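You operate a simulated robot arm through the tools that you are given. There is no shell and no other tool. Be economical: measure what you need, move in short steps, check, and stop when the job is done.

You are at the controls of a simulated robot arm. One attempt, no reset.

Task
Fit the grey roller in the exit box and pull the wire past it to 2.0 m.
Fine: roller in its seat and lid shut before you pull; keep the pull gauge out of the red.
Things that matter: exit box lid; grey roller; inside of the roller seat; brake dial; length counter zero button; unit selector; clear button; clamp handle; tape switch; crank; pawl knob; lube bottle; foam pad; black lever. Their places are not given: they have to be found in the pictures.

The check looks at the end state, three seconds after you hand in, the way a careful person would. Anything else that was tipped, shoved, dropped, spilled or broken makes it a failure. A push-on lid holds only when it is set on centred and level and pressed home; a screw cap is set on level and turned clockwise until tight.

Robot
A 6-joint arm with a two-finger parallel gripper, fixed in place. Base frame: the origin is at the foot of the arm, x ahead of it, y to its left, z up. Readings come in mm, rad, newtons and seconds.
Its first joint turns from -1.152 to 1.152 rad. Payload 2.7 kg.
The tool frame sits at the grasp point between the pads (the TCP): z along the fingers, y along the line on which they close. The tips reach 23 mm beyond it. Largest opening 94 mm; finger width 38, thickness 10; the body of the gripper, 54 by 96 mm, starts 39 mm behind the TCP.
Orientation is that of the tool frame in the base frame, as a unit quaternion [w, x, y, z]. With the fingers straight down and closing along the base's y, the tool's x points along the base's -x, its y along +y and its z along -z.

Tools
- The arm moves only by the tool jog_arm. Its argument "deltas" is one flat list of numbers, 7 for each row, row after row: the shift along the tool's x, y, z in cm, then the turn, a rotation vector about the tool's x, y, z in rad, then the gripper command, from -1 (shut) to 1 (fully open), values between in proportion. In form: [dx, dy, dz, rx, ry, rz, grip, dx, dy, dz, rx, ry, rz, grip, ...]. A call has 1 to 10 rows; each row is the pose to reach, as a shift and turn from the pose commanded when the call began, along the tool's axes at that moment. A row lasts 0.2 s, in which the tool goes at most 50 mm and 0.15 rad; a call with a longer step from one row to the next is refused whole, and so is a gripper value outside its range. A pose out of reach is approached as far as the arm can. The call stops where the force on the tool passes 90 N (or 10 N more than at its start, if that is more) or the arm is blocked; 0.2 s more then pass. The fingers move at their own pace (about 45 mm/s each) and stop on an object; they squeeze with about 37 N. The grip force told is the motor's: it shows also when the fingers shut on nothing. Time passes only in rows, and 0.2 s behind the last, so rows that repeat a pose let the fingers close. The reply holds the time, the measured pose of the TCP, the force on the tool along the base axes, the opening and the grip force, in the units named above and with some noise, and new pictures: "views" is both (left out), scene, wrist or none.
- Cameras (640 x 400 px; columns grow to the right, rows downward): "scene" is fixed at [46.8, -412.9, 1411.5]; the picture's right is [0.95, -0.32, 0.00], its down [-0.15, -0.45, -0.88] and it looks along [0.28, 0.83, -0.47] (base axes); focal length 328 px, centre (320, 200). "wrist" rides on the gripper at [86, 16, -74] in the tool frame; the picture's right is [-0.18, 0.98, 0.00], its down [-0.58, -0.11, -0.81] and it looks along [-0.79, -0.15, 0.59] (tool axes); focal length 243 px, centre (320, 200).
- locate(camera, pixels): for up to 12 pixels [column, row] of the newest picture of that camera ("zoom" is the newest enlarged one), the place [x, y, z] in the base frame of the surface seen there, good to about 2 mm. It takes no simulated time.
- zoom(camera, box): a new picture of the part [left, top, right, bottom] of that camera's present view, enlarged. It takes no simulated time.
- sign_off(): hands the job in; it is judged then, once.

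Work in short steps. Measure before you move; look again where a grasp or a placing could have gone wrong, and mend it. You have 80 turns and 170 pictures in all, those below and enlarged ones among them. Open the gripper and draw the arm clear of the work before you hand the job in, unless the task says otherwise; then end with one line.

The tools are called after "Emit:" by a JSON object that holds its "method" and its "body". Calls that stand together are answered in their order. jog_arm: Moves the arm, as the interface text tells. Its arguments: {"type":"object","properties":{"deltas":{"type":"array","items":{"type":"number"}},"views":{"type":"string","enum":["both","scene","wrist","none"]}},"required":["deltas"]} The other tools are called the same way: locate (camera, pixels) gives the place of the surface under pixels of a picture; zoom (camera, box) takes an enlarged picture of a part of a camera's view; sign_off () hands the job in.

At the start:

```text
time_s: 0.0
eef_pos: [338.1, 125.0, 1215.6]
ee_rot: [0.0, 0.0, 1.0, 0.0]
force: [0.0, 0.0, -0.4]
grip_width: 94.0
gripper_force: 0.1
```

scene: 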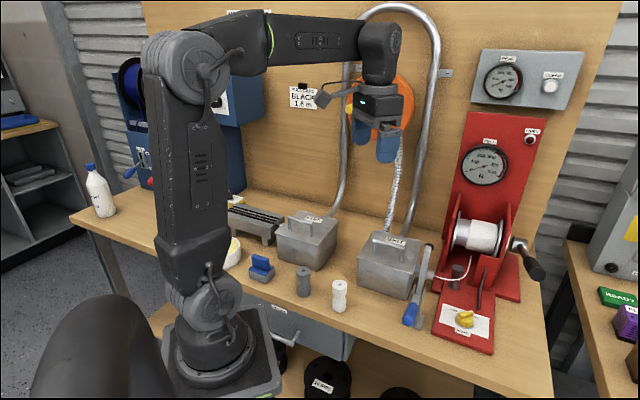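
wrist: 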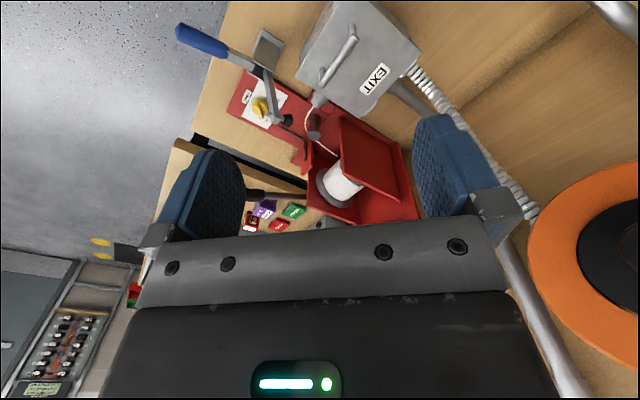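

The scene shows two boxes (one around (307,240), the EXIT box around (390,265)), rollers at (303,282) and (339,295), and the red winch at (490,240). I'll zoom in for details.

Emit:
{"method": "zoom", "body": {"camera": "scene", "box": [220, 190, 400, 310]}}

Emit:
{"method": "zoom", "body": {"camera": "scene", "box": [340, 200, 560, 360]}}

Emit:
{"method": "zoom", "body": {"camera": "scene", "box": [430, 30, 590, 190]}}

Emit:
{"method": "zoom", "body": {"camera": "scene", "box": [80, 40, 350, 230]}}

```text
3.33 times, centred on (310, 250) of scene
```

zoom: 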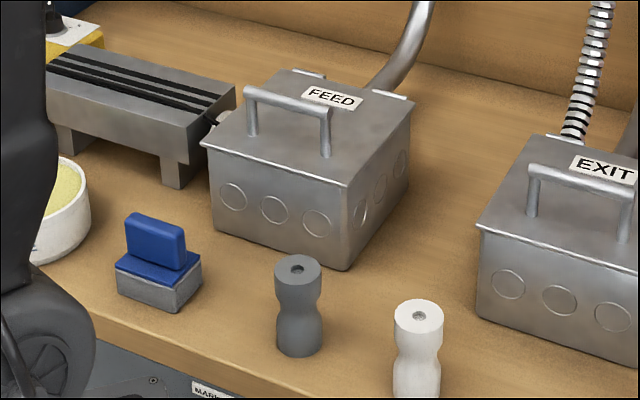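

```text
2.50 times, centred on (450, 280) of scene
```

zoom: 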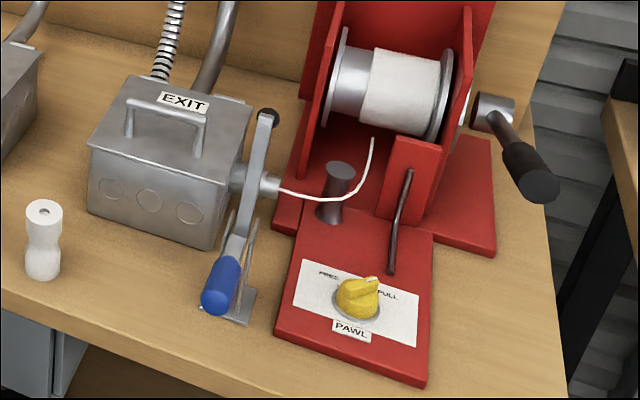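

```text
2.50 times, centred on (510, 110) of scene
```

zoom: 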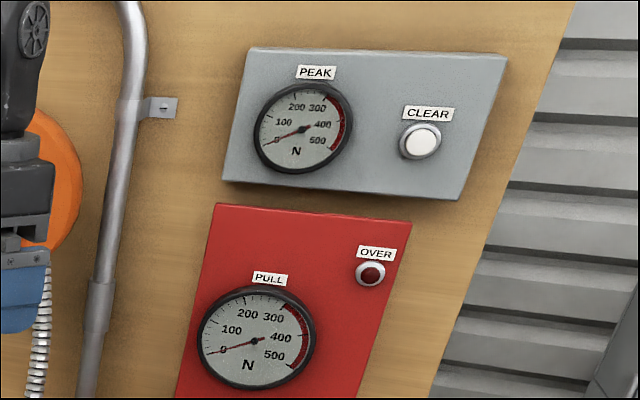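

```text
2.11 times, centred on (215, 135) of scene
```

zoom: 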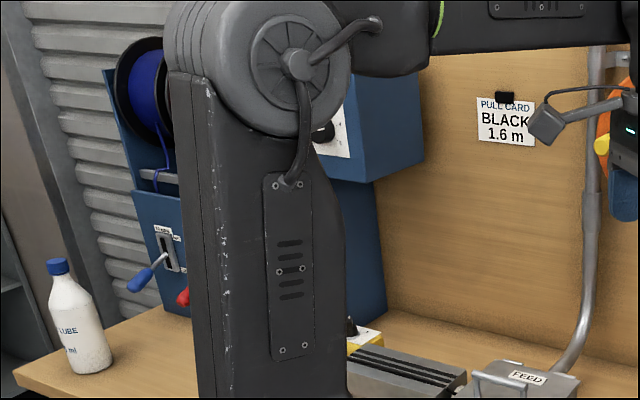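

I'll measure the main objects' places.

Emit:
{"method": "locate", "body": {"camera": "scene", "pixels": [[303, 268], [303, 290], [339, 283], [340, 310], [303, 218], [370, 246], [410, 255], [380, 242], [262, 262], [411, 310], [432, 247], [465, 319]]}}

Emit:
{"method": "locate", "body": {"camera": "scene", "pixels": [[540, 272], [515, 245], [130, 172], [152, 182], [100, 180], [130, 80], [225, 100], [550, 86], [480, 237], [457, 277], [235, 250], [415, 165]]}}

Emit:
{"method": "zoom", "body": {"camera": "wrist", "box": [160, 0, 480, 240]}}

```text
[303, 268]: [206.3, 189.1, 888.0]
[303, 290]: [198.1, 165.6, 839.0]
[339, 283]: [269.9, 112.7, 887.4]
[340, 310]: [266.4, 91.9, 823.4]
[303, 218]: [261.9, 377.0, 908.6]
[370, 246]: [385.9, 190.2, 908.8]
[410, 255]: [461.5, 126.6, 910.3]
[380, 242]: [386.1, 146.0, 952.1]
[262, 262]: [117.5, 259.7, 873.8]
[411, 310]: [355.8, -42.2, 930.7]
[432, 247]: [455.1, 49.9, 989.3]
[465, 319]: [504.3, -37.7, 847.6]
```

```text
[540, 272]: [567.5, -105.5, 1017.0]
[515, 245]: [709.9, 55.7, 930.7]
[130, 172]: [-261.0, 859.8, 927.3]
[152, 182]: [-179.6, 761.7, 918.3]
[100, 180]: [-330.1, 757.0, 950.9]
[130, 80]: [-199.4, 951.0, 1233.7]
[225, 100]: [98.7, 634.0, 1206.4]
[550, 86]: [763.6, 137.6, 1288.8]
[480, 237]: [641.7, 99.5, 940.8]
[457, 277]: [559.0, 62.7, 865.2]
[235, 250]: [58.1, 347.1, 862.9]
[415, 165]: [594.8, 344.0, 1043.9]
```

```text
1.67 times, centred on (320, 120) of wrist
```

zoom: 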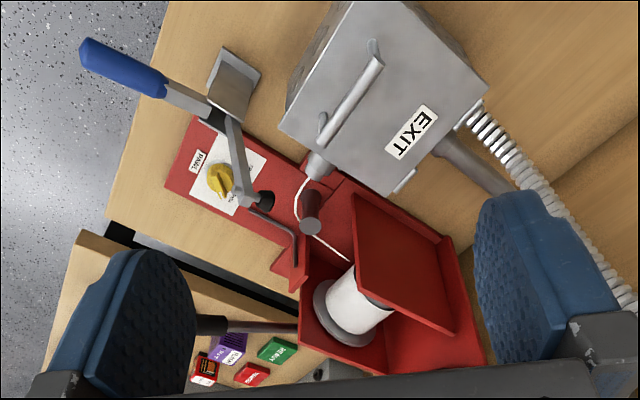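

Parts behind the arm are hidden, so I turn the wrist camera left toward +y to view the back-left of the bench.

Emit:
{"method": "jog_arm", "body": {"deltas": [0, 0, 0, 0, 0, -0.15, 1, 0, 0, 0, 0, 0, -0.3, 1, 0, 0, 0, 0, 0, -0.45, 1, 0, 0, 0, 0, 0, -0.6, 1, 0, 0, 0, 0, 0, -0.75, 1, 0, 0, 0, 0, 0, -0.9, 1, 0, 0, 0, 0, 0, -1.05, 1, 0, 0, 0, 0, 0, -1.2, 1, 0, 0, 0, 0, 0, -1.35, 1, 0, 0, 0, 0, 0, -1.5, 1]}}

```text
time_s: 2.2
eef_pos: [336.4, 125.9, 1215.0]
ee_rot: [0.0, -0.683, 0.731, 0.001]
force: [-0.1, -0.7, -0.6]
grip_width: 94.1
gripper_force: 0.0
```

scene: 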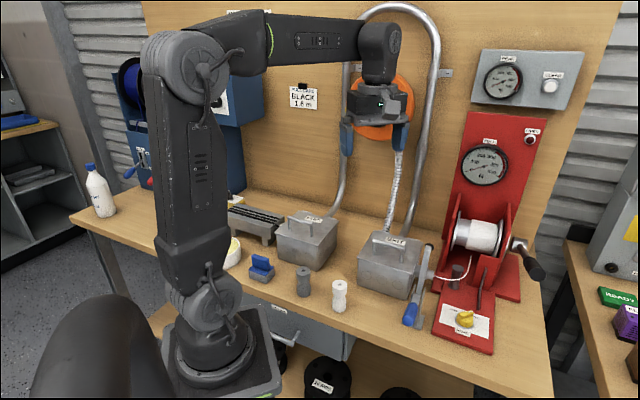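
wrist: 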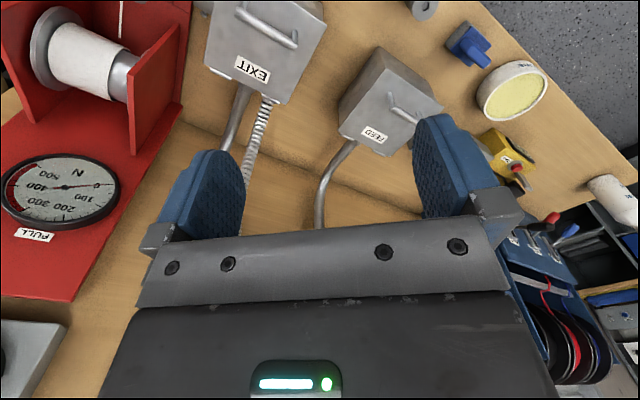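

The wrist view now shows the pad and spool rack at the right edge; I turn a bit further.

Emit:
{"method": "jog_arm", "body": {"deltas": [0, 0, 0, 0, 0, -0.15, 1, 0, 0, 0, 0, 0, -0.3, 1, 0, 0, 0, 0, 0, -0.45, 1, 0, 0, 0, 0, 0, -0.6, 1, 0, 0, 0, 0, 0, -0.75, 1, 0, 0, 0, 0, 0, -0.8, 1], "views": "wrist"}}

```text
time_s: 3.6
eef_pos: [338.8, 125.7, 1215.5]
ee_rot: [0.0, 0.913, -0.407, 0.0]
force: [-0.4, -0.3, -0.3]
grip_width: 94.2
gripper_force: 0.0
```

wrist: 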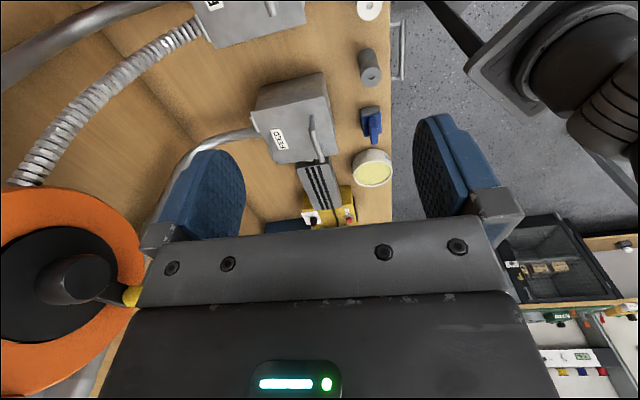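

Now tilt the camera up by pitching the tool about its y.

Emit:
{"method": "jog_arm", "body": {"deltas": [0, 0, 0, 0, -0.15, 0, 1, 0, 0, 0, 0, -0.3, 0, 1, 0, 0, 0, 0, -0.45, 0, 1, 0, 0, 0, 0, -0.6, 0, 1, 0, 0, 0, 0, -0.6, 0, 1], "views": "both"}}

```text
time_s: 4.8
eef_pos: [338.5, 125.5, 1214.5]
ee_rot: [-0.123, 0.872, -0.389, -0.27]
force: [-1.0, -1.4, -0.5]
grip_width: 94.2
gripper_force: 0.1
```

scene: 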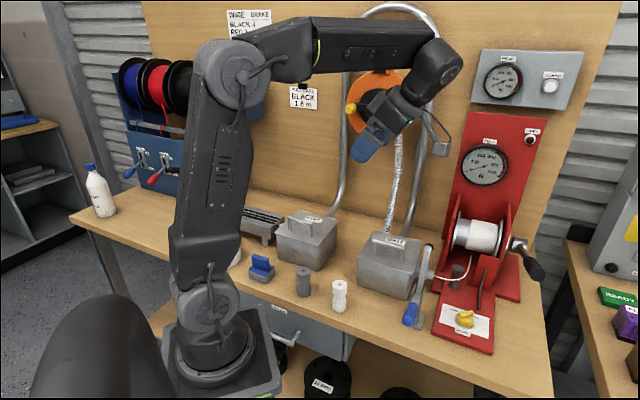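
wrist: 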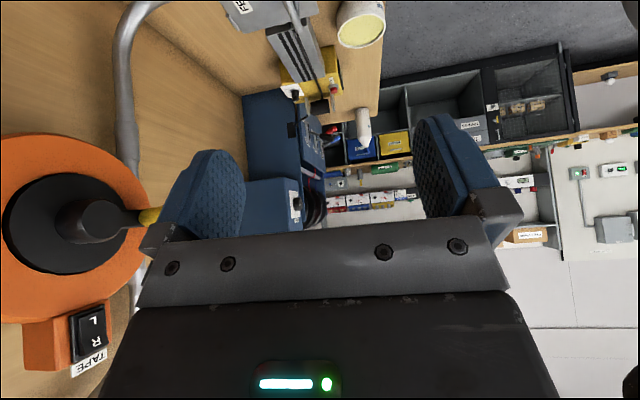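

More is visible now: a "WIRE BRAKE" card, spools, and a tape switch. I'll zoom in on these.

Emit:
{"method": "zoom", "body": {"camera": "scene", "box": [210, 0, 330, 75]}}

Emit:
{"method": "zoom", "body": {"camera": "scene", "box": [100, 40, 280, 200]}}

Emit:
{"method": "zoom", "body": {"camera": "wrist", "box": [220, 60, 380, 240]}}

```text
5.33 times, centred on (270, 38) of scene
```

zoom: 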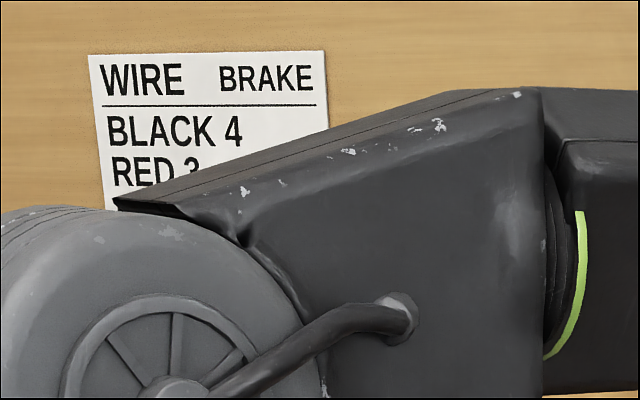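

```text
2.50 times, centred on (190, 120) of scene
```

zoom: 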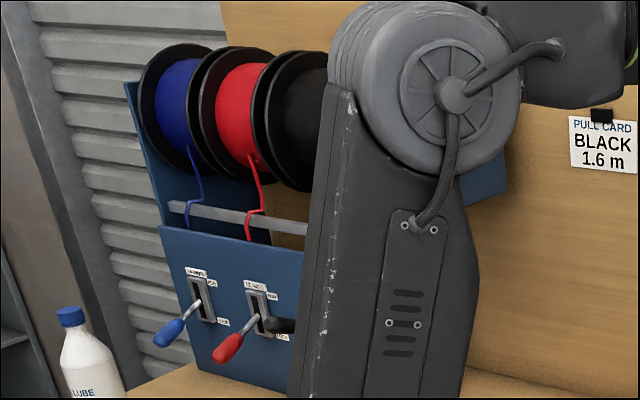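

```text
2.22 times, centred on (300, 150) of wrist
```

zoom: 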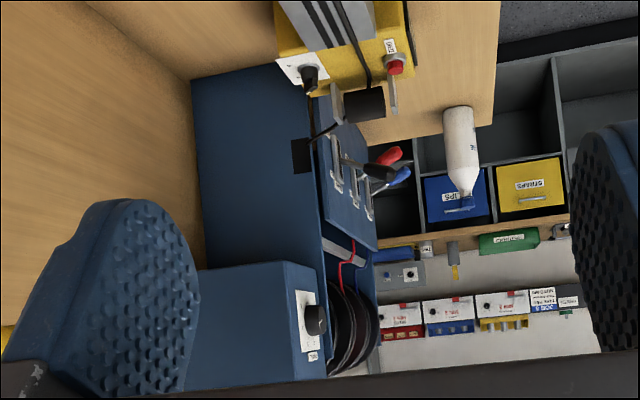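

The counter and levers lie further left-back; I move the camera closer to them (about −150, +200, +50 mm).

Emit:
{"method": "jog_arm", "body": {"deltas": [-3.9, -0.37, 1.67, 0, 0, 0, 1, -7.8, -0.73, 3.33, 0, 0, 0, 1, -11.6, -1.1, 5, 0, 0, 0, 1, -15.5, -1.47, 6.67, 0, 0, 0, 1, -19.4, -1.83, 8.33, 0, 0, 0, 1, -23.3, -2.2, 10, 0, 0, 0, 1]}}

```text
time_s: 6.2
eef_pos: [187.0, 327.3, 1266.2]
ee_rot: [-0.121, 0.872, -0.39, -0.27]
force: [0.1, 0.0, 0.3]
grip_width: 93.8
gripper_force: 0.0
```

scene: 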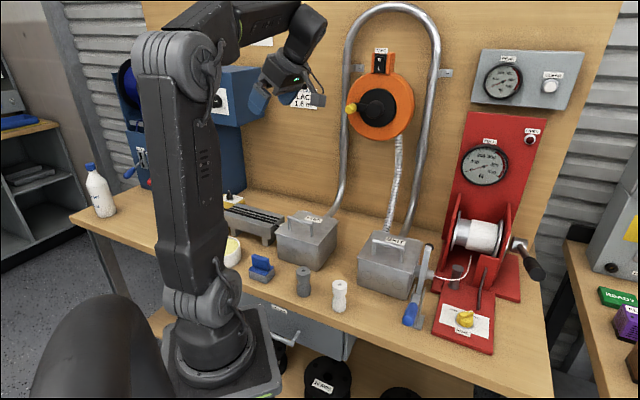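
wrist: 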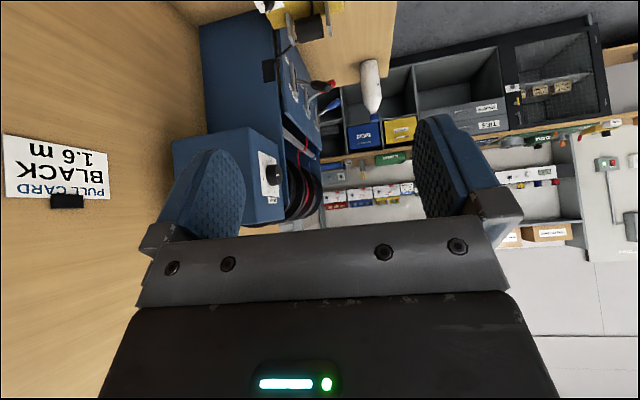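

Zoom on the dial and lever panel.

Emit:
{"method": "zoom", "body": {"camera": "wrist", "box": [200, 0, 380, 240]}}

Emit:
{"method": "zoom", "body": {"camera": "wrist", "box": [245, 140, 295, 215]}}

Emit:
{"method": "locate", "body": {"camera": "wrist", "pixels": [[272, 175], [315, 85], [230, 150], [330, 110], [310, 30], [268, 10]]}}

```text
1.67 times, centred on (290, 120) of wrist
```

zoom: 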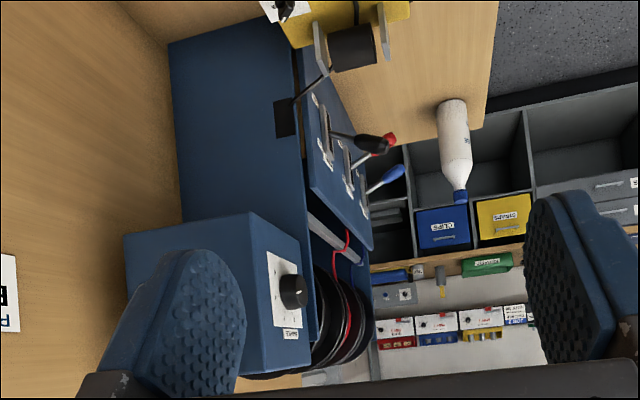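

```text
5.33 times, centred on (270, 178) of wrist
```

zoom: 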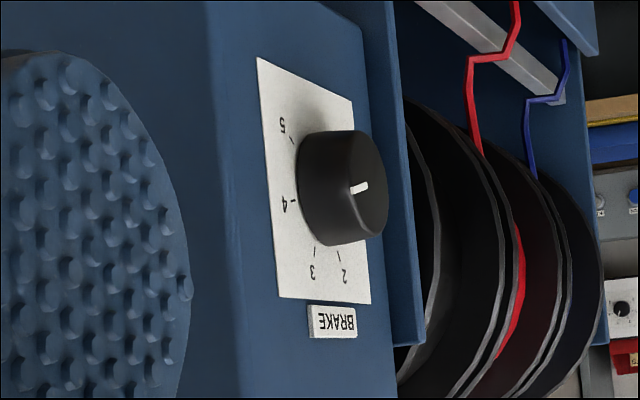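

```text
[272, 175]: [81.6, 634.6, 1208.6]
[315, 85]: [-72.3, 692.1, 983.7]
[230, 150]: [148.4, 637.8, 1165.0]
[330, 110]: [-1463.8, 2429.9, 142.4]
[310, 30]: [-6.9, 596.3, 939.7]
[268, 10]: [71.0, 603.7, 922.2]
```

The brake dial seems near 4; now I check the yellow counter and tape switch in the scene view.

Emit:
{"method": "zoom", "body": {"camera": "scene", "box": [200, 60, 290, 260]}}

Emit:
{"method": "zoom", "body": {"camera": "scene", "box": [330, 40, 430, 150]}}

Emit:
{"method": "zoom", "body": {"camera": "scene", "box": [110, 130, 170, 200]}}

Emit:
{"method": "zoom", "body": {"camera": "scene", "box": [430, 280, 500, 350]}}

```text
2.00 times, centred on (245, 160) of scene
```

zoom: 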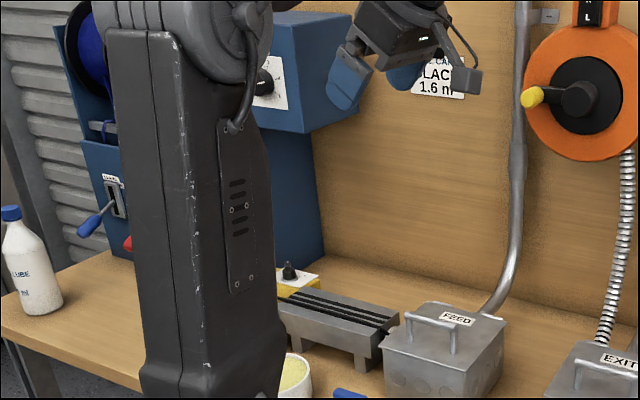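

```text
3.64 times, centred on (380, 95) of scene
```

zoom: 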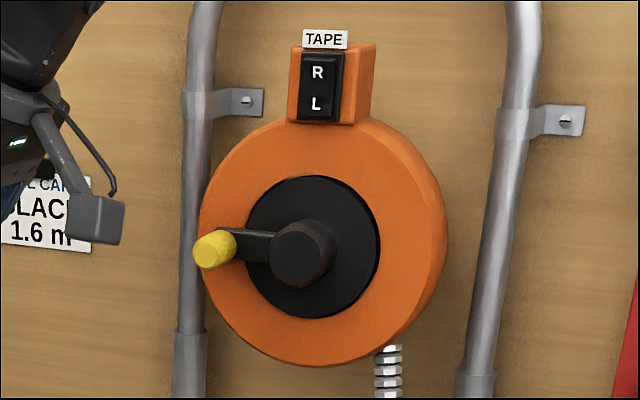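

```text
5.71 times, centred on (140, 165) of scene
```

zoom: 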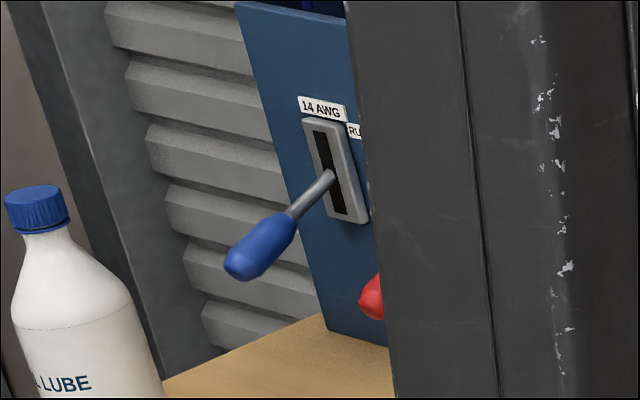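

```text
5.71 times, centred on (465, 315) of scene
```

zoom: 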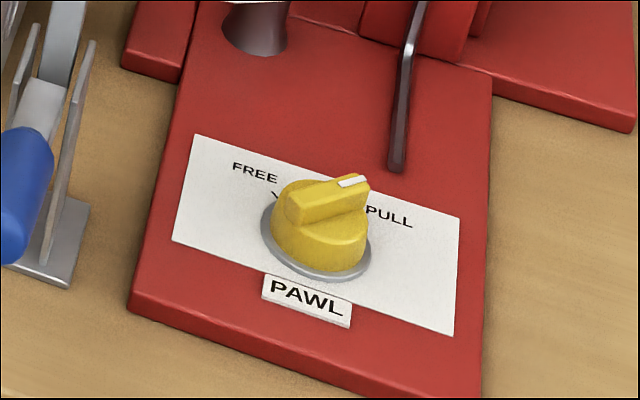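

Pawl is at PULL, black lever seems at RUN (up). I tilt the camera down to read the yellow counter.

Emit:
{"method": "jog_arm", "body": {"deltas": [0, 0, 0, 0, 0.15, 0, 1, 0, 0, 0, 0, 0.3, 0, 1, 0, 0, 0, 0, 0.4, 0, 1], "views": "wrist"}}

```text
time_s: 7.0
eef_pos: [187.0, 326.1, 1264.2]
ee_rot: [-0.04, 0.908, -0.406, -0.09]
force: [0.6, 0.2, 0.0]
grip_width: 94.1
gripper_force: 0.1
```

wrist: 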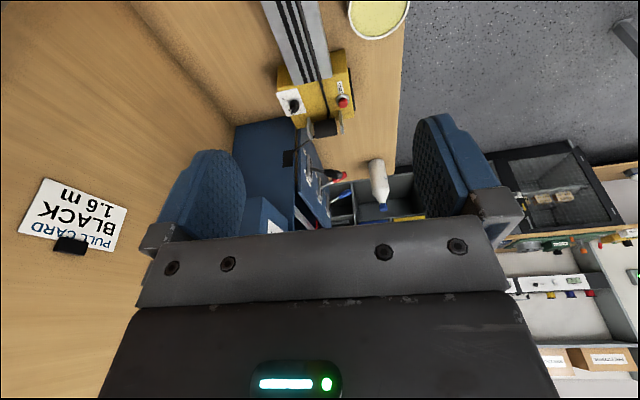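

Emit:
{"method": "zoom", "body": {"camera": "wrist", "box": [270, 40, 370, 140]}}

Emit:
{"method": "locate", "body": {"camera": "wrist", "pixels": [[295, 104], [343, 101], [315, 100], [350, 60], [280, 75]]}}

```text
4.00 times, centred on (320, 90) of wrist
```

zoom: 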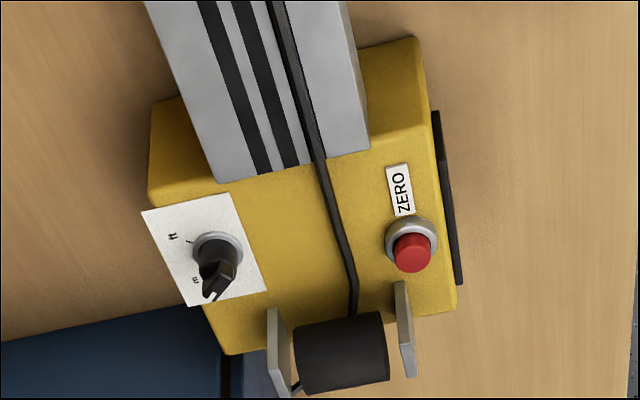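

```text
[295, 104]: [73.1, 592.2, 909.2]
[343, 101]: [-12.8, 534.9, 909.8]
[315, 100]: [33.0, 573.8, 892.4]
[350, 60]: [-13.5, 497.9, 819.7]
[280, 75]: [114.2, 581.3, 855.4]
```

Unit selector is at "m". The counter display faces the front; I'll level the tool and move the arm forward-right so the scene camera can see it.

Emit:
{"method": "jog_arm", "body": {"deltas": [0, 0, 0, 0, 0.1, 0, 1, 0, 0, 0, 0, 0.196, 0, 1], "views": "none"}}

```text
time_s: 7.6
eef_pos: [208.8, 313.8, 1263.5]
ee_rot: [-0.001, 0.913, -0.408, -0.002]
force: [-0.3, -0.1, -0.8]
grip_width: 93.9
gripper_force: 0.0
out of reach, approached as far as the arm can: row 1, 2
```

Tool is level. Move toward (450, 0, 1200).

Emit:
{"method": "jog_arm", "body": {"deltas": [4.4, 0.33, 0.7, 0, 0, 0, 1, 8.8, 0.67, 1.4, 0, 0, 0, 1, 13.2, 1, 2.1, 0, 0, 0, 1, 17.5, 1.3, 2.8, 0, 0, 0, 1, 21.9, 1.7, 3.5, 0, 0, 0, 1, 26.3, 2, 4.2, 0, 0, 0, 1, 30.7, 2.3, 4.9, 0, 0, 0, 1, 35.1, 2.6, 5.6, 0, 0, 0, 1, 39.5, 3, 6.3, 0, 0, 0, 1]}}

```text
time_s: 9.6
eef_pos: [450.0, 0.9, 1194.5]
ee_rot: [-0.001, 0.913, -0.407, -0.002]
force: [0.8, 0.6, -0.4]
grip_width: 94.0
gripper_force: 0.1
```

scene: 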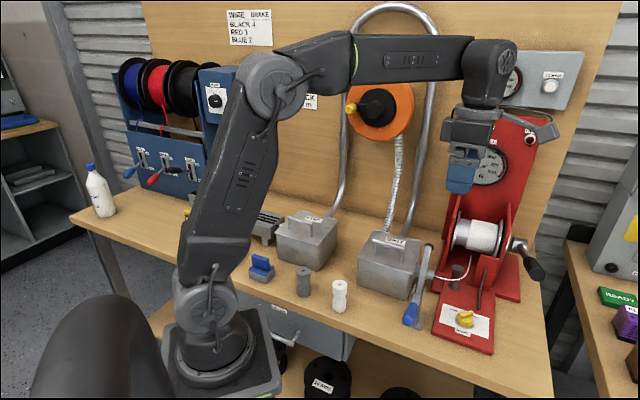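
wrist: 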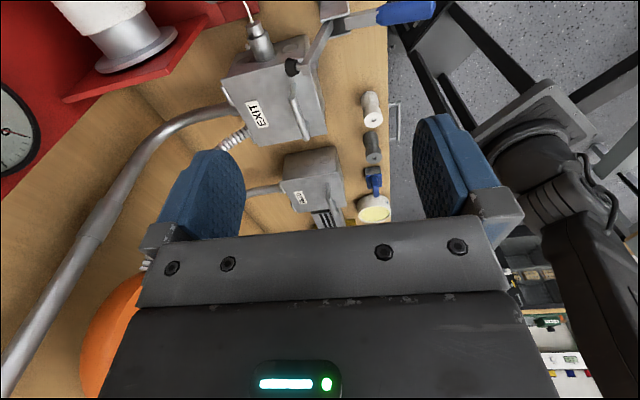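

Zoom on the lever panel, the brake dial, and the clamp area.

Emit:
{"method": "zoom", "body": {"camera": "scene", "box": [110, 130, 230, 220]}}

Emit:
{"method": "zoom", "body": {"camera": "scene", "box": [195, 70, 245, 130]}}

Emit:
{"method": "zoom", "body": {"camera": "wrist", "box": [210, 0, 450, 150]}}

```text
4.44 times, centred on (170, 175) of scene
```

zoom: 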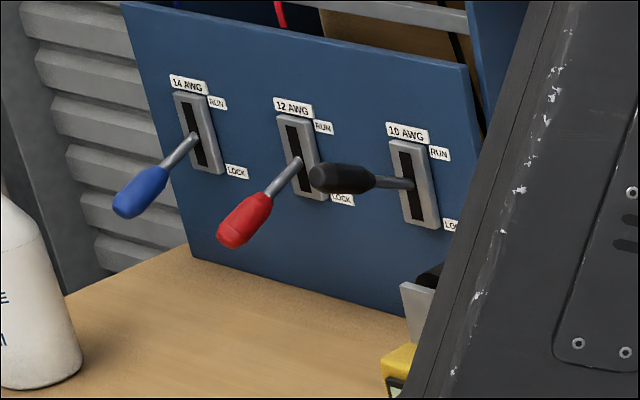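

```text
6.67 times, centred on (220, 100) of scene
```

zoom: 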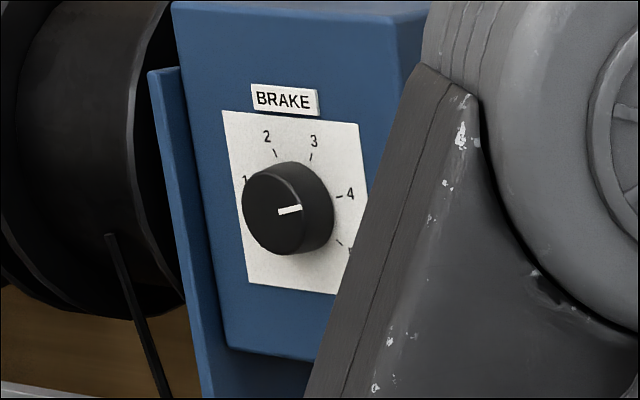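

```text
2.67 times, centred on (330, 75) of wrist
```

zoom: 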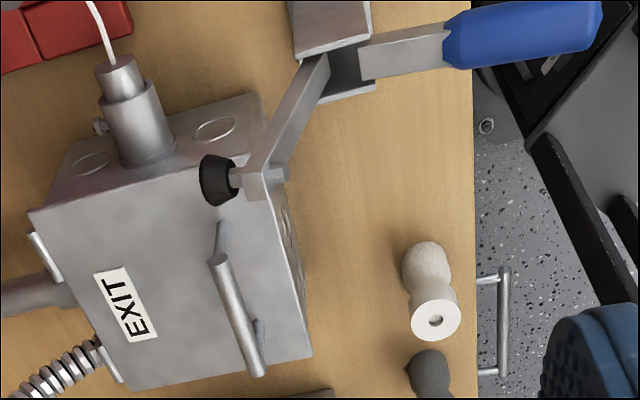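

Brake is 4, levers fine. The blue handled item is a toggle clamp whose black tip bears near the EXIT lid; I measure its geometry and the lid.

Emit:
{"method": "locate", "body": {"camera": "zoom", "pixels": [[212, 180], [250, 180], [280, 172], [300, 110], [320, 65], [380, 58], [450, 45], [590, 25], [330, 25], [240, 310], [216, 262], [258, 370]]}}

Emit:
{"method": "locate", "body": {"camera": "zoom", "pixels": [[40, 215], [250, 160], [300, 345], [130, 380], [120, 100], [120, 65], [435, 320], [430, 250], [38, 260], [110, 360], [260, 270], [180, 280]]}}

Emit:
{"method": "zoom", "body": {"camera": "scene", "box": [350, 220, 450, 340]}}

```text
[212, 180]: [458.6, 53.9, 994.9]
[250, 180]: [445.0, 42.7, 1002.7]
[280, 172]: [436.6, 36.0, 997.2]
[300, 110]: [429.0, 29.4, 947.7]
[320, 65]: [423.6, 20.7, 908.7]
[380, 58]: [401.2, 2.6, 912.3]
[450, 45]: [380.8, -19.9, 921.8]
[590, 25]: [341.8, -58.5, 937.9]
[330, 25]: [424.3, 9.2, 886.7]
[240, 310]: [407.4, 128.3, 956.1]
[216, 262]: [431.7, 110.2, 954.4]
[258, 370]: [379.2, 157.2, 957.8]
```

```text
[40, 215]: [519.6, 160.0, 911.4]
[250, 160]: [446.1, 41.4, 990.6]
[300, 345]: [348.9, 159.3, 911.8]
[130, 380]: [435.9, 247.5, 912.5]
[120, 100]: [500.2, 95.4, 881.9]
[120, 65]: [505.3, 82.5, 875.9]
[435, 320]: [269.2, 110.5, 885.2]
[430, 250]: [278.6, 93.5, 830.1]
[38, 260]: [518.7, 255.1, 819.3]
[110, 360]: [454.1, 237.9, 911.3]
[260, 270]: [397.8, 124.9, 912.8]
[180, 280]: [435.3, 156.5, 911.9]
```

```text
3.33 times, centred on (400, 280) of scene
```

zoom: 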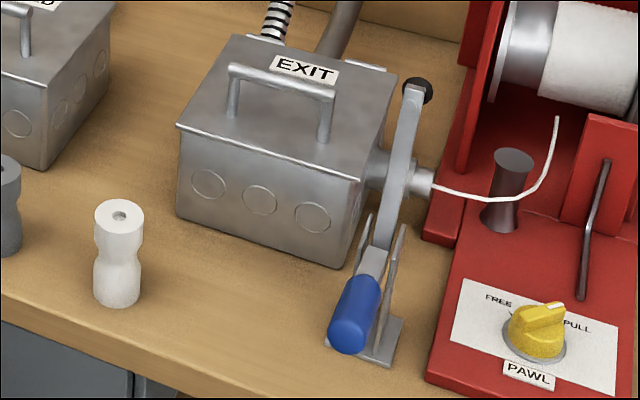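

The clamp is open (tip at z≈995, alongside the rope spout); leave it. To grip the lid handle with the camera clear of the clamp tip, I turn the tool back by ~3.09 rad.

Emit:
{"method": "jog_arm", "body": {"deltas": [0, 0, 0, 0, 0, 0.15, 1, 0, 0, 0, 0, 0, 0.3, 1, 0, 0, 0, 0, 0, 0.45, 1, 0, 0, 0, 0, 0, 0.6, 1, 0, 0, 0, 0, 0, 0.75, 1, 0, 0, 0, 0, 0, 0.9, 1, 0, 0, 0, 0, 0, 1.05, 1, 0, 0, 0, 0, 0, 1.2, 1, 0, 0, 0, 0, 0, 1.35, 1, 0, 0, 0, 0, 0, 1.5, 1], "views": "none"}}

Emit:
{"method": "jog_arm", "body": {"deltas": [0, 0, 0, 0, 0, 0.15, 1, 0, 0, 0, 0, 0, 0.3, 1, 0, 0, 0, 0, 0, 0.45, 1, 0, 0, 0, 0, 0, 0.6, 1, 0, 0, 0, 0, 0, 0.75, 1, 0, 0, 0, 0, 0, 0.9, 1, 0, 0, 0, 0, 0, 1.05, 1, 0, 0, 0, 0, 0, 1.2, 1, 0, 0, 0, 0, 0, 1.35, 1, 0, 0, 0, 0, 0, 1.5, 1], "views": "wrist"}}

```text
time_s: 11.8
eef_pos: [450.8, -1.7, 1200.0]
ee_rot: [0.0, -0.388, 0.922, 0.002]
force: [0.0, 1.1, -0.3]
grip_width: 94.0
gripper_force: 0.1
```

```text
time_s: 14.0
eef_pos: [451.2, 0.8, 1199.9]
ee_rot: [-0.002, 0.344, 0.939, 0.001]
force: [-0.6, 0.2, 0.2]
grip_width: 94.0
gripper_force: 0.1
```

wrist: 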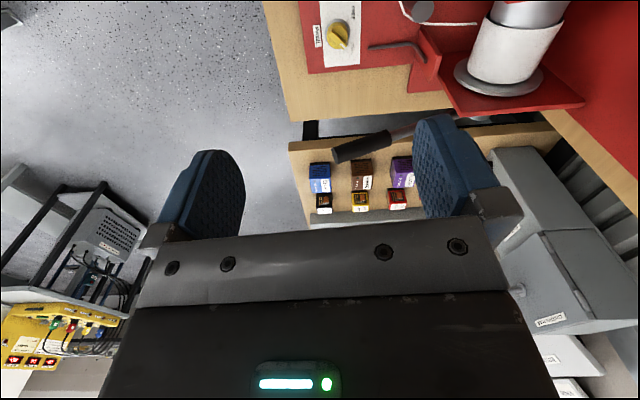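

Now moving above the lid handle (405,134), to z≈1020, with a small yaw trim.

Emit:
{"method": "jog_arm", "body": {"deltas": [2, 1.2, 3, 0, 0, 0.08, 1, 4, 2.4, 6, 0, 0, 0.08, 1, 6, 3.6, 9, 0, 0, 0.08, 1, 8, 4.8, 12, 0, 0, 0.08, 1, 10, 6, 15, 0, 0, 0.08, 1, 12.1, 7.2, 18, 0, 0, 0.08, 1]}}

```text
time_s: 15.4
eef_pos: [404.2, 133.8, 1019.3]
ee_rot: [-0.001, 0.38, 0.925, 0.001]
force: [-0.4, -0.4, 0.2]
grip_width: 94.0
gripper_force: 0.1
```

scene: 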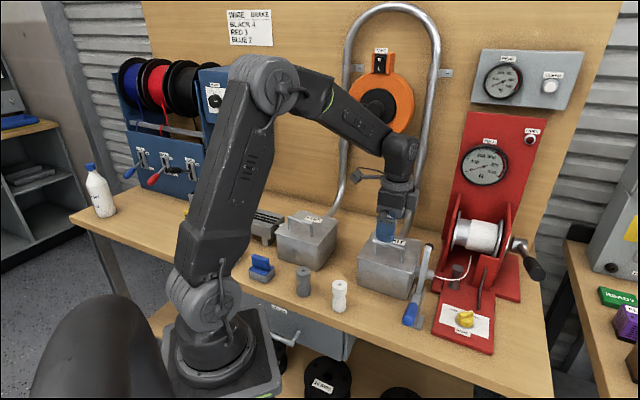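
wrist: 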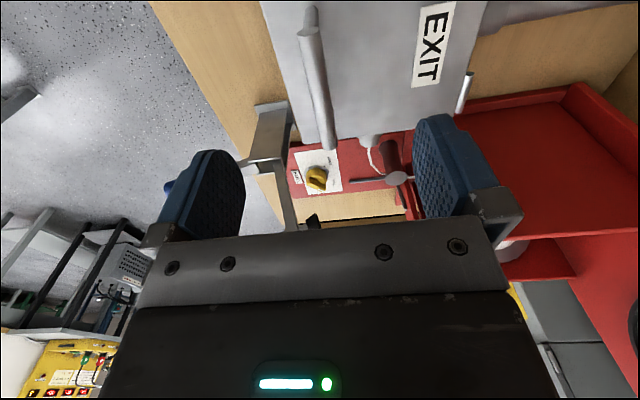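

Check the handle against the gripper centre.

Emit:
{"method": "locate", "body": {"camera": "wrist", "pixels": [[309, 15], [318, 70], [328, 135], [466, 90], [470, 20], [355, 60], [435, 45]]}}

Emit:
{"method": "zoom", "body": {"camera": "wrist", "box": [240, 0, 500, 180]}}

```text
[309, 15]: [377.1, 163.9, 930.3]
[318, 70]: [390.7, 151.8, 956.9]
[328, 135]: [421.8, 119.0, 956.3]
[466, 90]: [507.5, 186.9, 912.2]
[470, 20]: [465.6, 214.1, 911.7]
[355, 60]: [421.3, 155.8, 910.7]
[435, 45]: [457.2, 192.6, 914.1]
```

```text
2.22 times, centred on (370, 90) of wrist
```

zoom: 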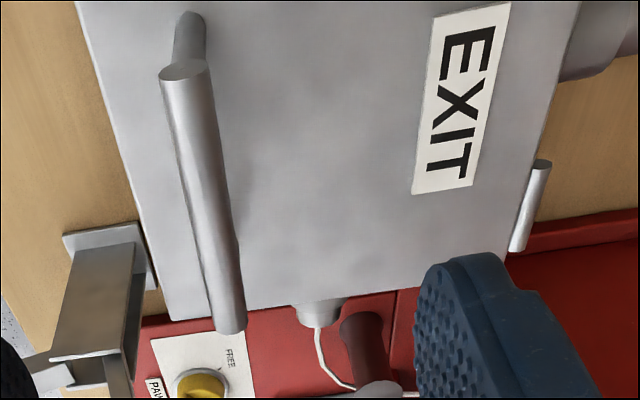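

Bar is centred, and hinge pins confirm a lid hinged at the back. Before swinging, I locate the conduit behind for clearance.

Emit:
{"method": "locate", "body": {"camera": "scene", "pixels": [[400, 140], [346, 185], [420, 190], [413, 215], [425, 160], [440, 180], [430, 210]]}}

Emit:
{"method": "jog_arm", "body": {"deltas": [0, 0, 3.5, 0, 0, 0, 0, 0, 0.1, 6.8, 0, 0, 0, -0.5, 0, 0.1, 6.8, 0, 0, 0, -1, 0, 0.1, 6.8, 0, 0, 0, -1, 0, 0.1, 6.8, 0, 0, 0, -1, 0, 0.1, 6.8, 0, 0, 0, -1], "views": "both"}}

```text
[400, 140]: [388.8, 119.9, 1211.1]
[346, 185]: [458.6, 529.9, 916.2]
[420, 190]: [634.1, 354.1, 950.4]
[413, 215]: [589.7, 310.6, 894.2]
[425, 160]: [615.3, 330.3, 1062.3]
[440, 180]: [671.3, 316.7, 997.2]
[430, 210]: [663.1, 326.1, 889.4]
```

```text
time_s: 16.8
eef_pos: [405.3, 134.9, 954.6]
ee_rot: [0.001, 0.38, 0.925, 0.003]
force: [16.2, 16.8, -9.1]
grip_width: 11.4
gripper_force: 45.0
```

scene: 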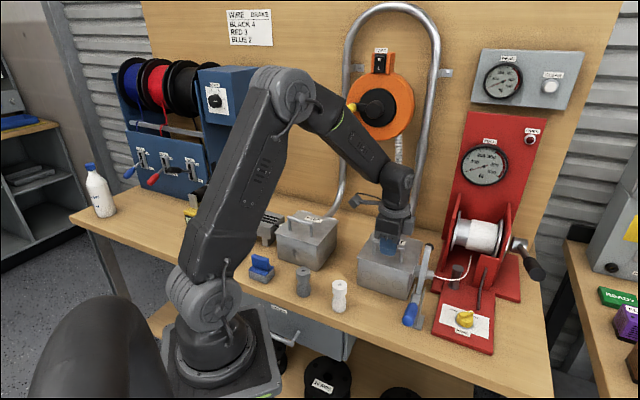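
wrist: 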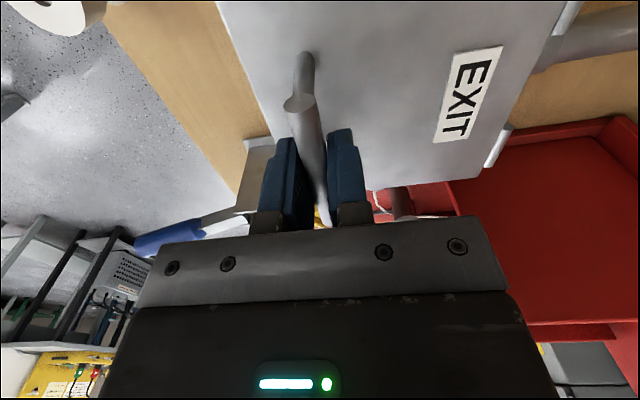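

Handle gripped (11.4 mm). Swing the lid up along its arc, tool kept upright, to about 45° first.

Emit:
{"method": "jog_arm", "body": {"deltas": [0, 0.6, -1.3, 0, 0, 0, -1, 0, 1.45, -2.6, 0, 0, 0, -1, 0, 2.4, -3.7, 0, 0, 0, -1, 0, 3.5, -4.75, 0, 0, 0, -1, 0, 4.8, -5.6, 0, 0, 0, -1, 0, 6.1, -6.3, 0, 0, 0, -1]}}

```text
time_s: 18.2
eef_pos: [447.3, 178.0, 1016.4]
ee_rot: [0.001, 0.38, 0.925, 0.002]
force: [4.3, -22.3, 25.7]
grip_width: 11.6
gripper_force: 45.2
```

scene: 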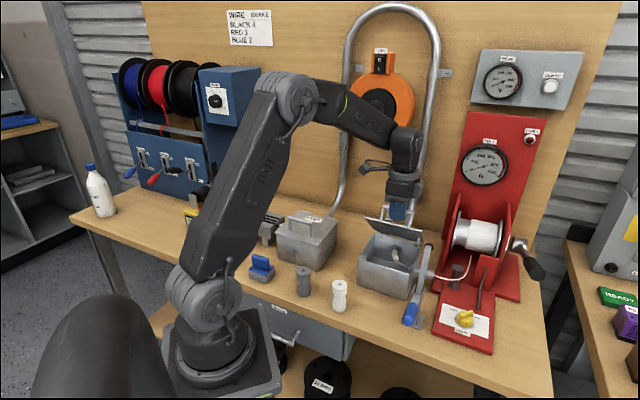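
wrist: 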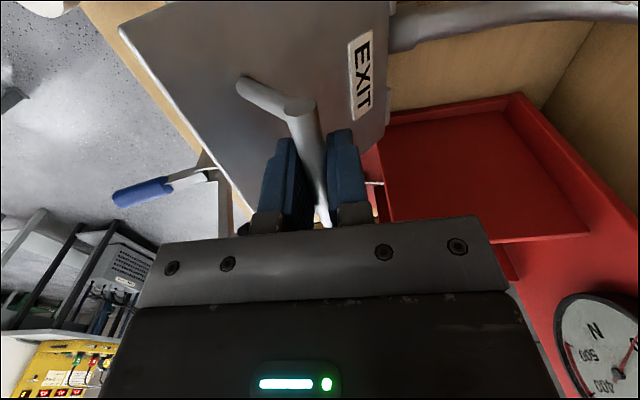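

Lid follows well. Continue to ~100°.

Emit:
{"method": "jog_arm", "body": {"deltas": [0, 1.45, -0.5, 0, 0, 0, -1, 0, 2.87, -0.8, 0, 0, 0, -1, 0, 4.35, -0.95, 0, 0, 0, -1, 0, 5.85, -0.87, 0, 0, 0, -1, 0, 7.3, -0.6, 0, 0, 0, -1, 0, 8.7, -0.14, 0, 0, 0, -1, 0, 9.7, 0.3, 0, 0, 0, -1, 0, 10.5, 0.75, 0, 0, 0, -1]}}

```text
time_s: 20.0
eef_pos: [522.1, 252.8, 1007.7]
ee_rot: [-0.001, 0.38, 0.925, -0.002]
force: [12.1, -14.1, 15.4]
grip_width: 11.4
gripper_force: 44.9
```

scene: 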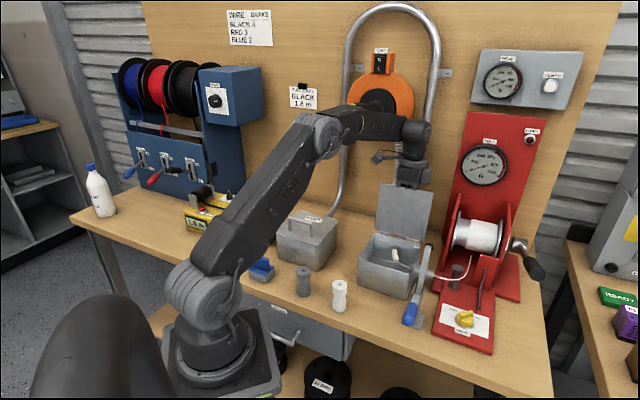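
wrist: 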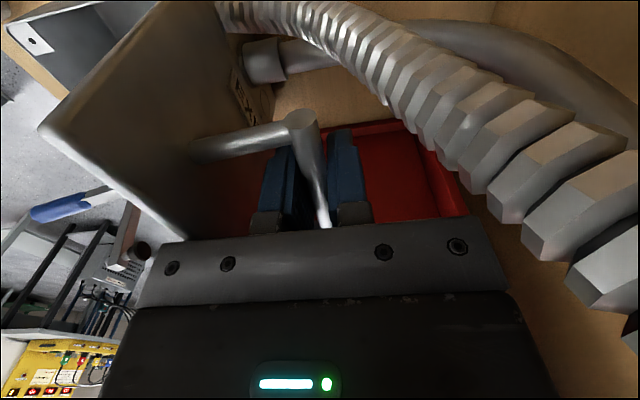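

Lid is past vertical; counter now visible. The box seems to hold something white at (396,256). Zoom both.

Emit:
{"method": "zoom", "body": {"camera": "scene", "box": [355, 200, 445, 310]}}

Emit:
{"method": "zoom", "body": {"camera": "scene", "box": [170, 180, 250, 240]}}

```text
3.64 times, centred on (400, 255) of scene
```

zoom: 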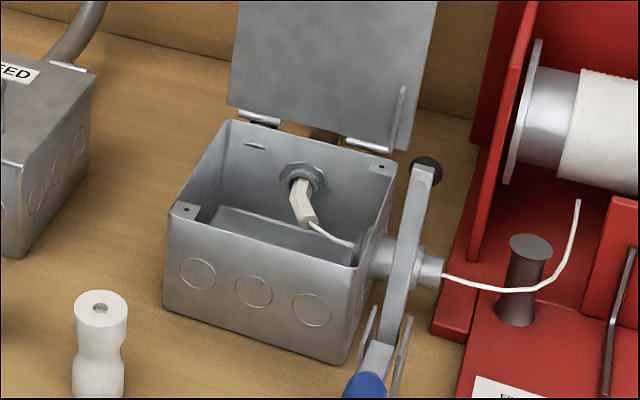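

```text
6.67 times, centred on (210, 210) of scene
```

zoom: 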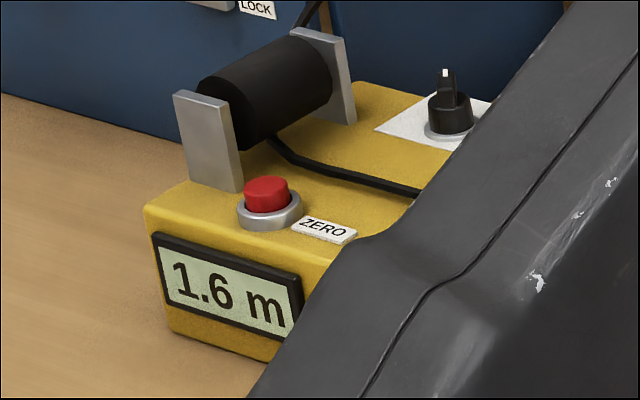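

Counter reads 1.6 m, unit m, so 0.4 m more is wanted. Release the lid gently (opening ~30 mm) and see if it stays.

Emit:
{"method": "jog_arm", "body": {"deltas": [0, 0, 0, 0, 0, 0, -0.36, 0, 0, 0, 0, 0, 0, -0.36, 0, 0, 0, 0, 0, 0, -0.36]}}

```text
time_s: 20.8
eef_pos: [520.1, 256.6, 1006.6]
ee_rot: [-0.002, 0.38, 0.925, 0.002]
force: [-2.4, 6.8, 17.5]
grip_width: 30.1
gripper_force: 0.0
```

scene: 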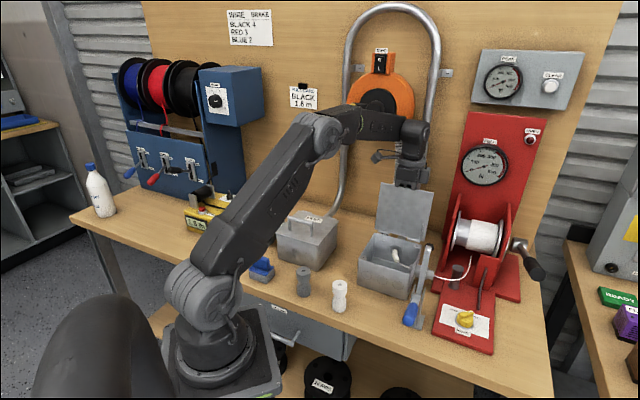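
wrist: 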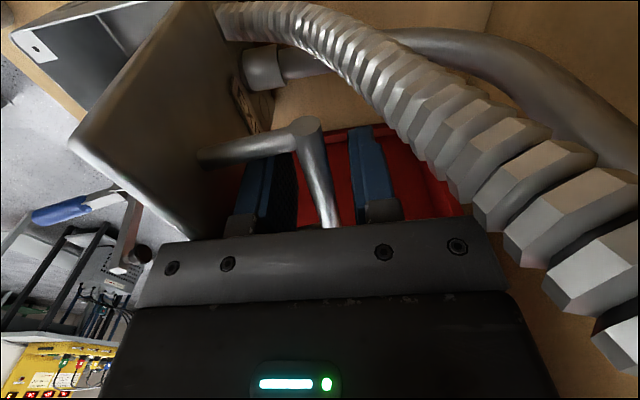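

Lid stays open. Raise straight up to clear the bar.

Emit:
{"method": "jog_arm", "body": {"deltas": [0, 0, -1.5, 0, 0, 0, -0.36, 0, 0, -3.5, 0, 0, 0, -0.36, 0, 0, -6, 0, 0, 0, -0.36, 0, 0, -10, 0, 0, 0, -0.36]}}

```text
time_s: 21.8
eef_pos: [520.7, 252.8, 1106.8]
ee_rot: [-0.002, 0.38, 0.925, 0.0]
force: [0.7, -1.2, -4.0]
grip_width: 30.1
gripper_force: 0.0
```

scene: 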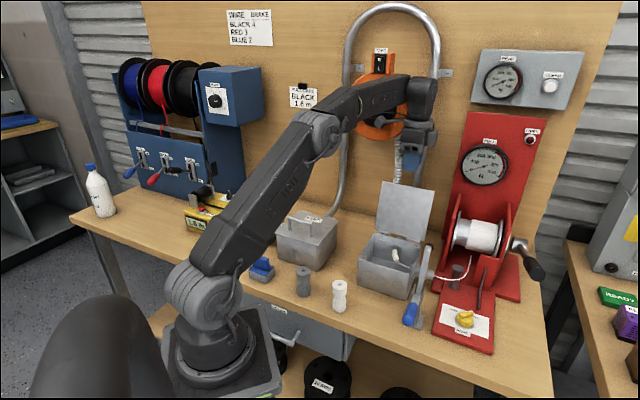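
wrist: 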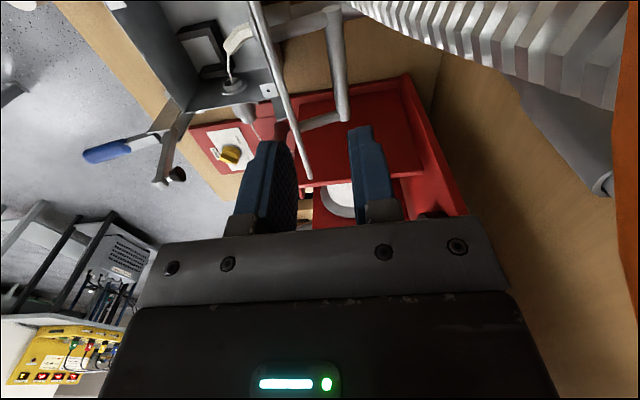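

Lid stays open. Move toward above the grey roller (206,189) at z≈1107; from there I can also look into the box.

Emit:
{"method": "jog_arm", "body": {"deltas": [0, -4.5, 0, 0, 0, 0, 0, 2.5, -8.3, 0, 0, 0, 0, 0, 5.5, -12, 0, 0, 0, 0, 0, 8.7, -15.7, 0, 0, 0, 0, 0, 11.8, -19.3, 0, 0, 0, 0, 0, 14.9, -23, 0, 0, 0, 0, 0, 17.9, -26.7, 0, 0, 0, 0, 0]}}

```text
time_s: 23.4
eef_pos: [210.3, 187.0, 1109.4]
ee_rot: [-0.002, 0.38, 0.925, 0.001]
force: [-0.1, 0.0, -0.4]
grip_width: 46.9
gripper_force: 0.0
```

scene: 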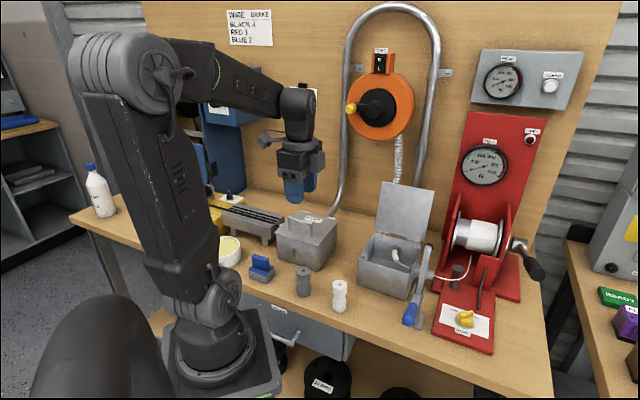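
wrist: 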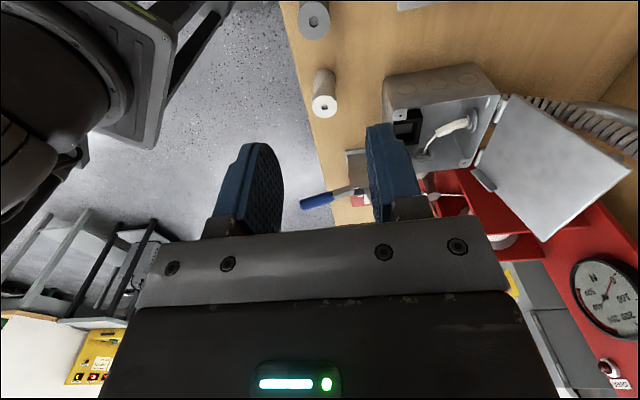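

I can see a black holder inside the box at about (408,128). Zoom.

Emit:
{"method": "zoom", "body": {"camera": "wrist", "box": [280, 0, 520, 190]}}

Emit:
{"method": "locate", "body": {"camera": "wrist", "pixels": [[313, 22], [324, 106], [405, 115], [400, 140], [398, 128], [415, 130], [440, 135], [465, 120], [430, 115], [310, 60], [340, 160]]}}

```text
2.11 times, centred on (400, 95) of wrist
```

zoom: 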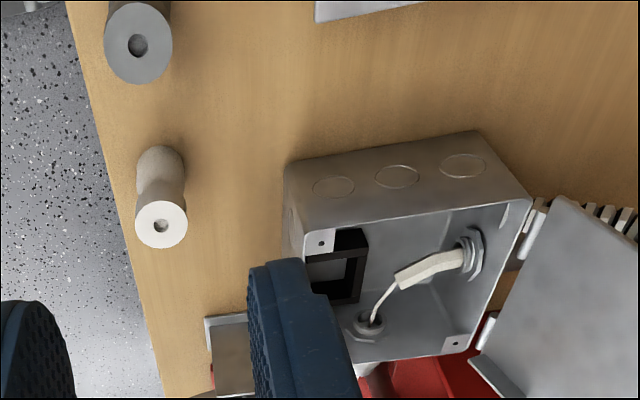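

```text
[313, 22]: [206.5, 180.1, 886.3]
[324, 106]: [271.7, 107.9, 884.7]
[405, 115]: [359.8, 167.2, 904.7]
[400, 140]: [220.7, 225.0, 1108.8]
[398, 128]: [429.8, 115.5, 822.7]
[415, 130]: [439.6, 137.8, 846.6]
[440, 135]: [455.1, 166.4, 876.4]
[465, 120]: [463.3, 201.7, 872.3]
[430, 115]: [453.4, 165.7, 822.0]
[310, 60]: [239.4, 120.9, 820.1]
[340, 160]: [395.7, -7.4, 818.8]
```

The seat is a black frame near the box's front. Move over for a better look: +v 12 cm, +u 6 cm, tilt down 0.3.

Emit:
{"method": "jog_arm", "body": {"deltas": [-1.5, 3, 0, 0, 0.1, 0, 1, -3, 6, 0, 0, 0.2, 0, 1, -4.5, 9, 0, 0, 0.3, 0, 1, -6, 12, 0, 0, 0.3, 0, 1], "views": "wrist"}}

```text
time_s: 24.4
eef_pos: [335.7, 230.8, 1106.5]
ee_rot: [-0.141, 0.376, 0.914, 0.058]
force: [0.2, -1.1, -0.3]
grip_width: 93.9
gripper_force: 0.1
```

wrist: 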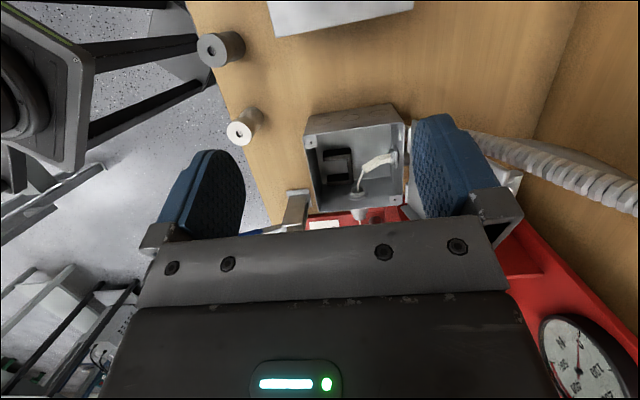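

Emit:
{"method": "zoom", "body": {"camera": "wrist", "box": [290, 90, 430, 230]}}

Emit:
{"method": "zoom", "body": {"camera": "wrist", "box": [310, 135, 370, 205]}}

```text
2.86 times, centred on (360, 160) of wrist
```

zoom: 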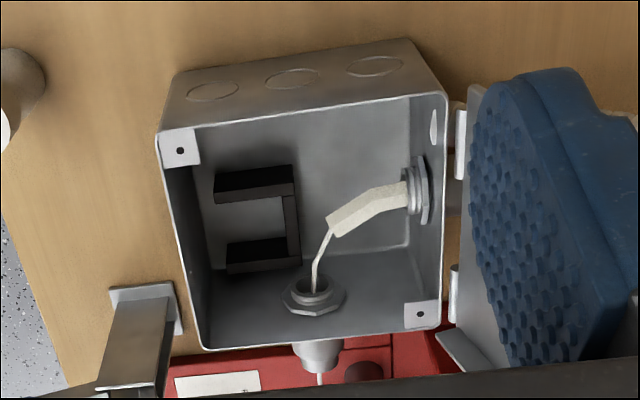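

```text
5.71 times, centred on (340, 170) of wrist
```

zoom: 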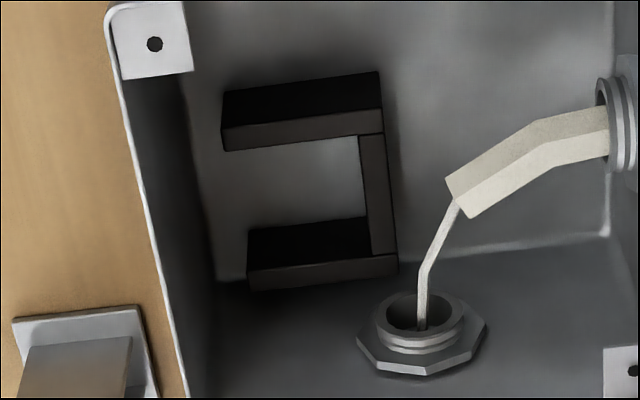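

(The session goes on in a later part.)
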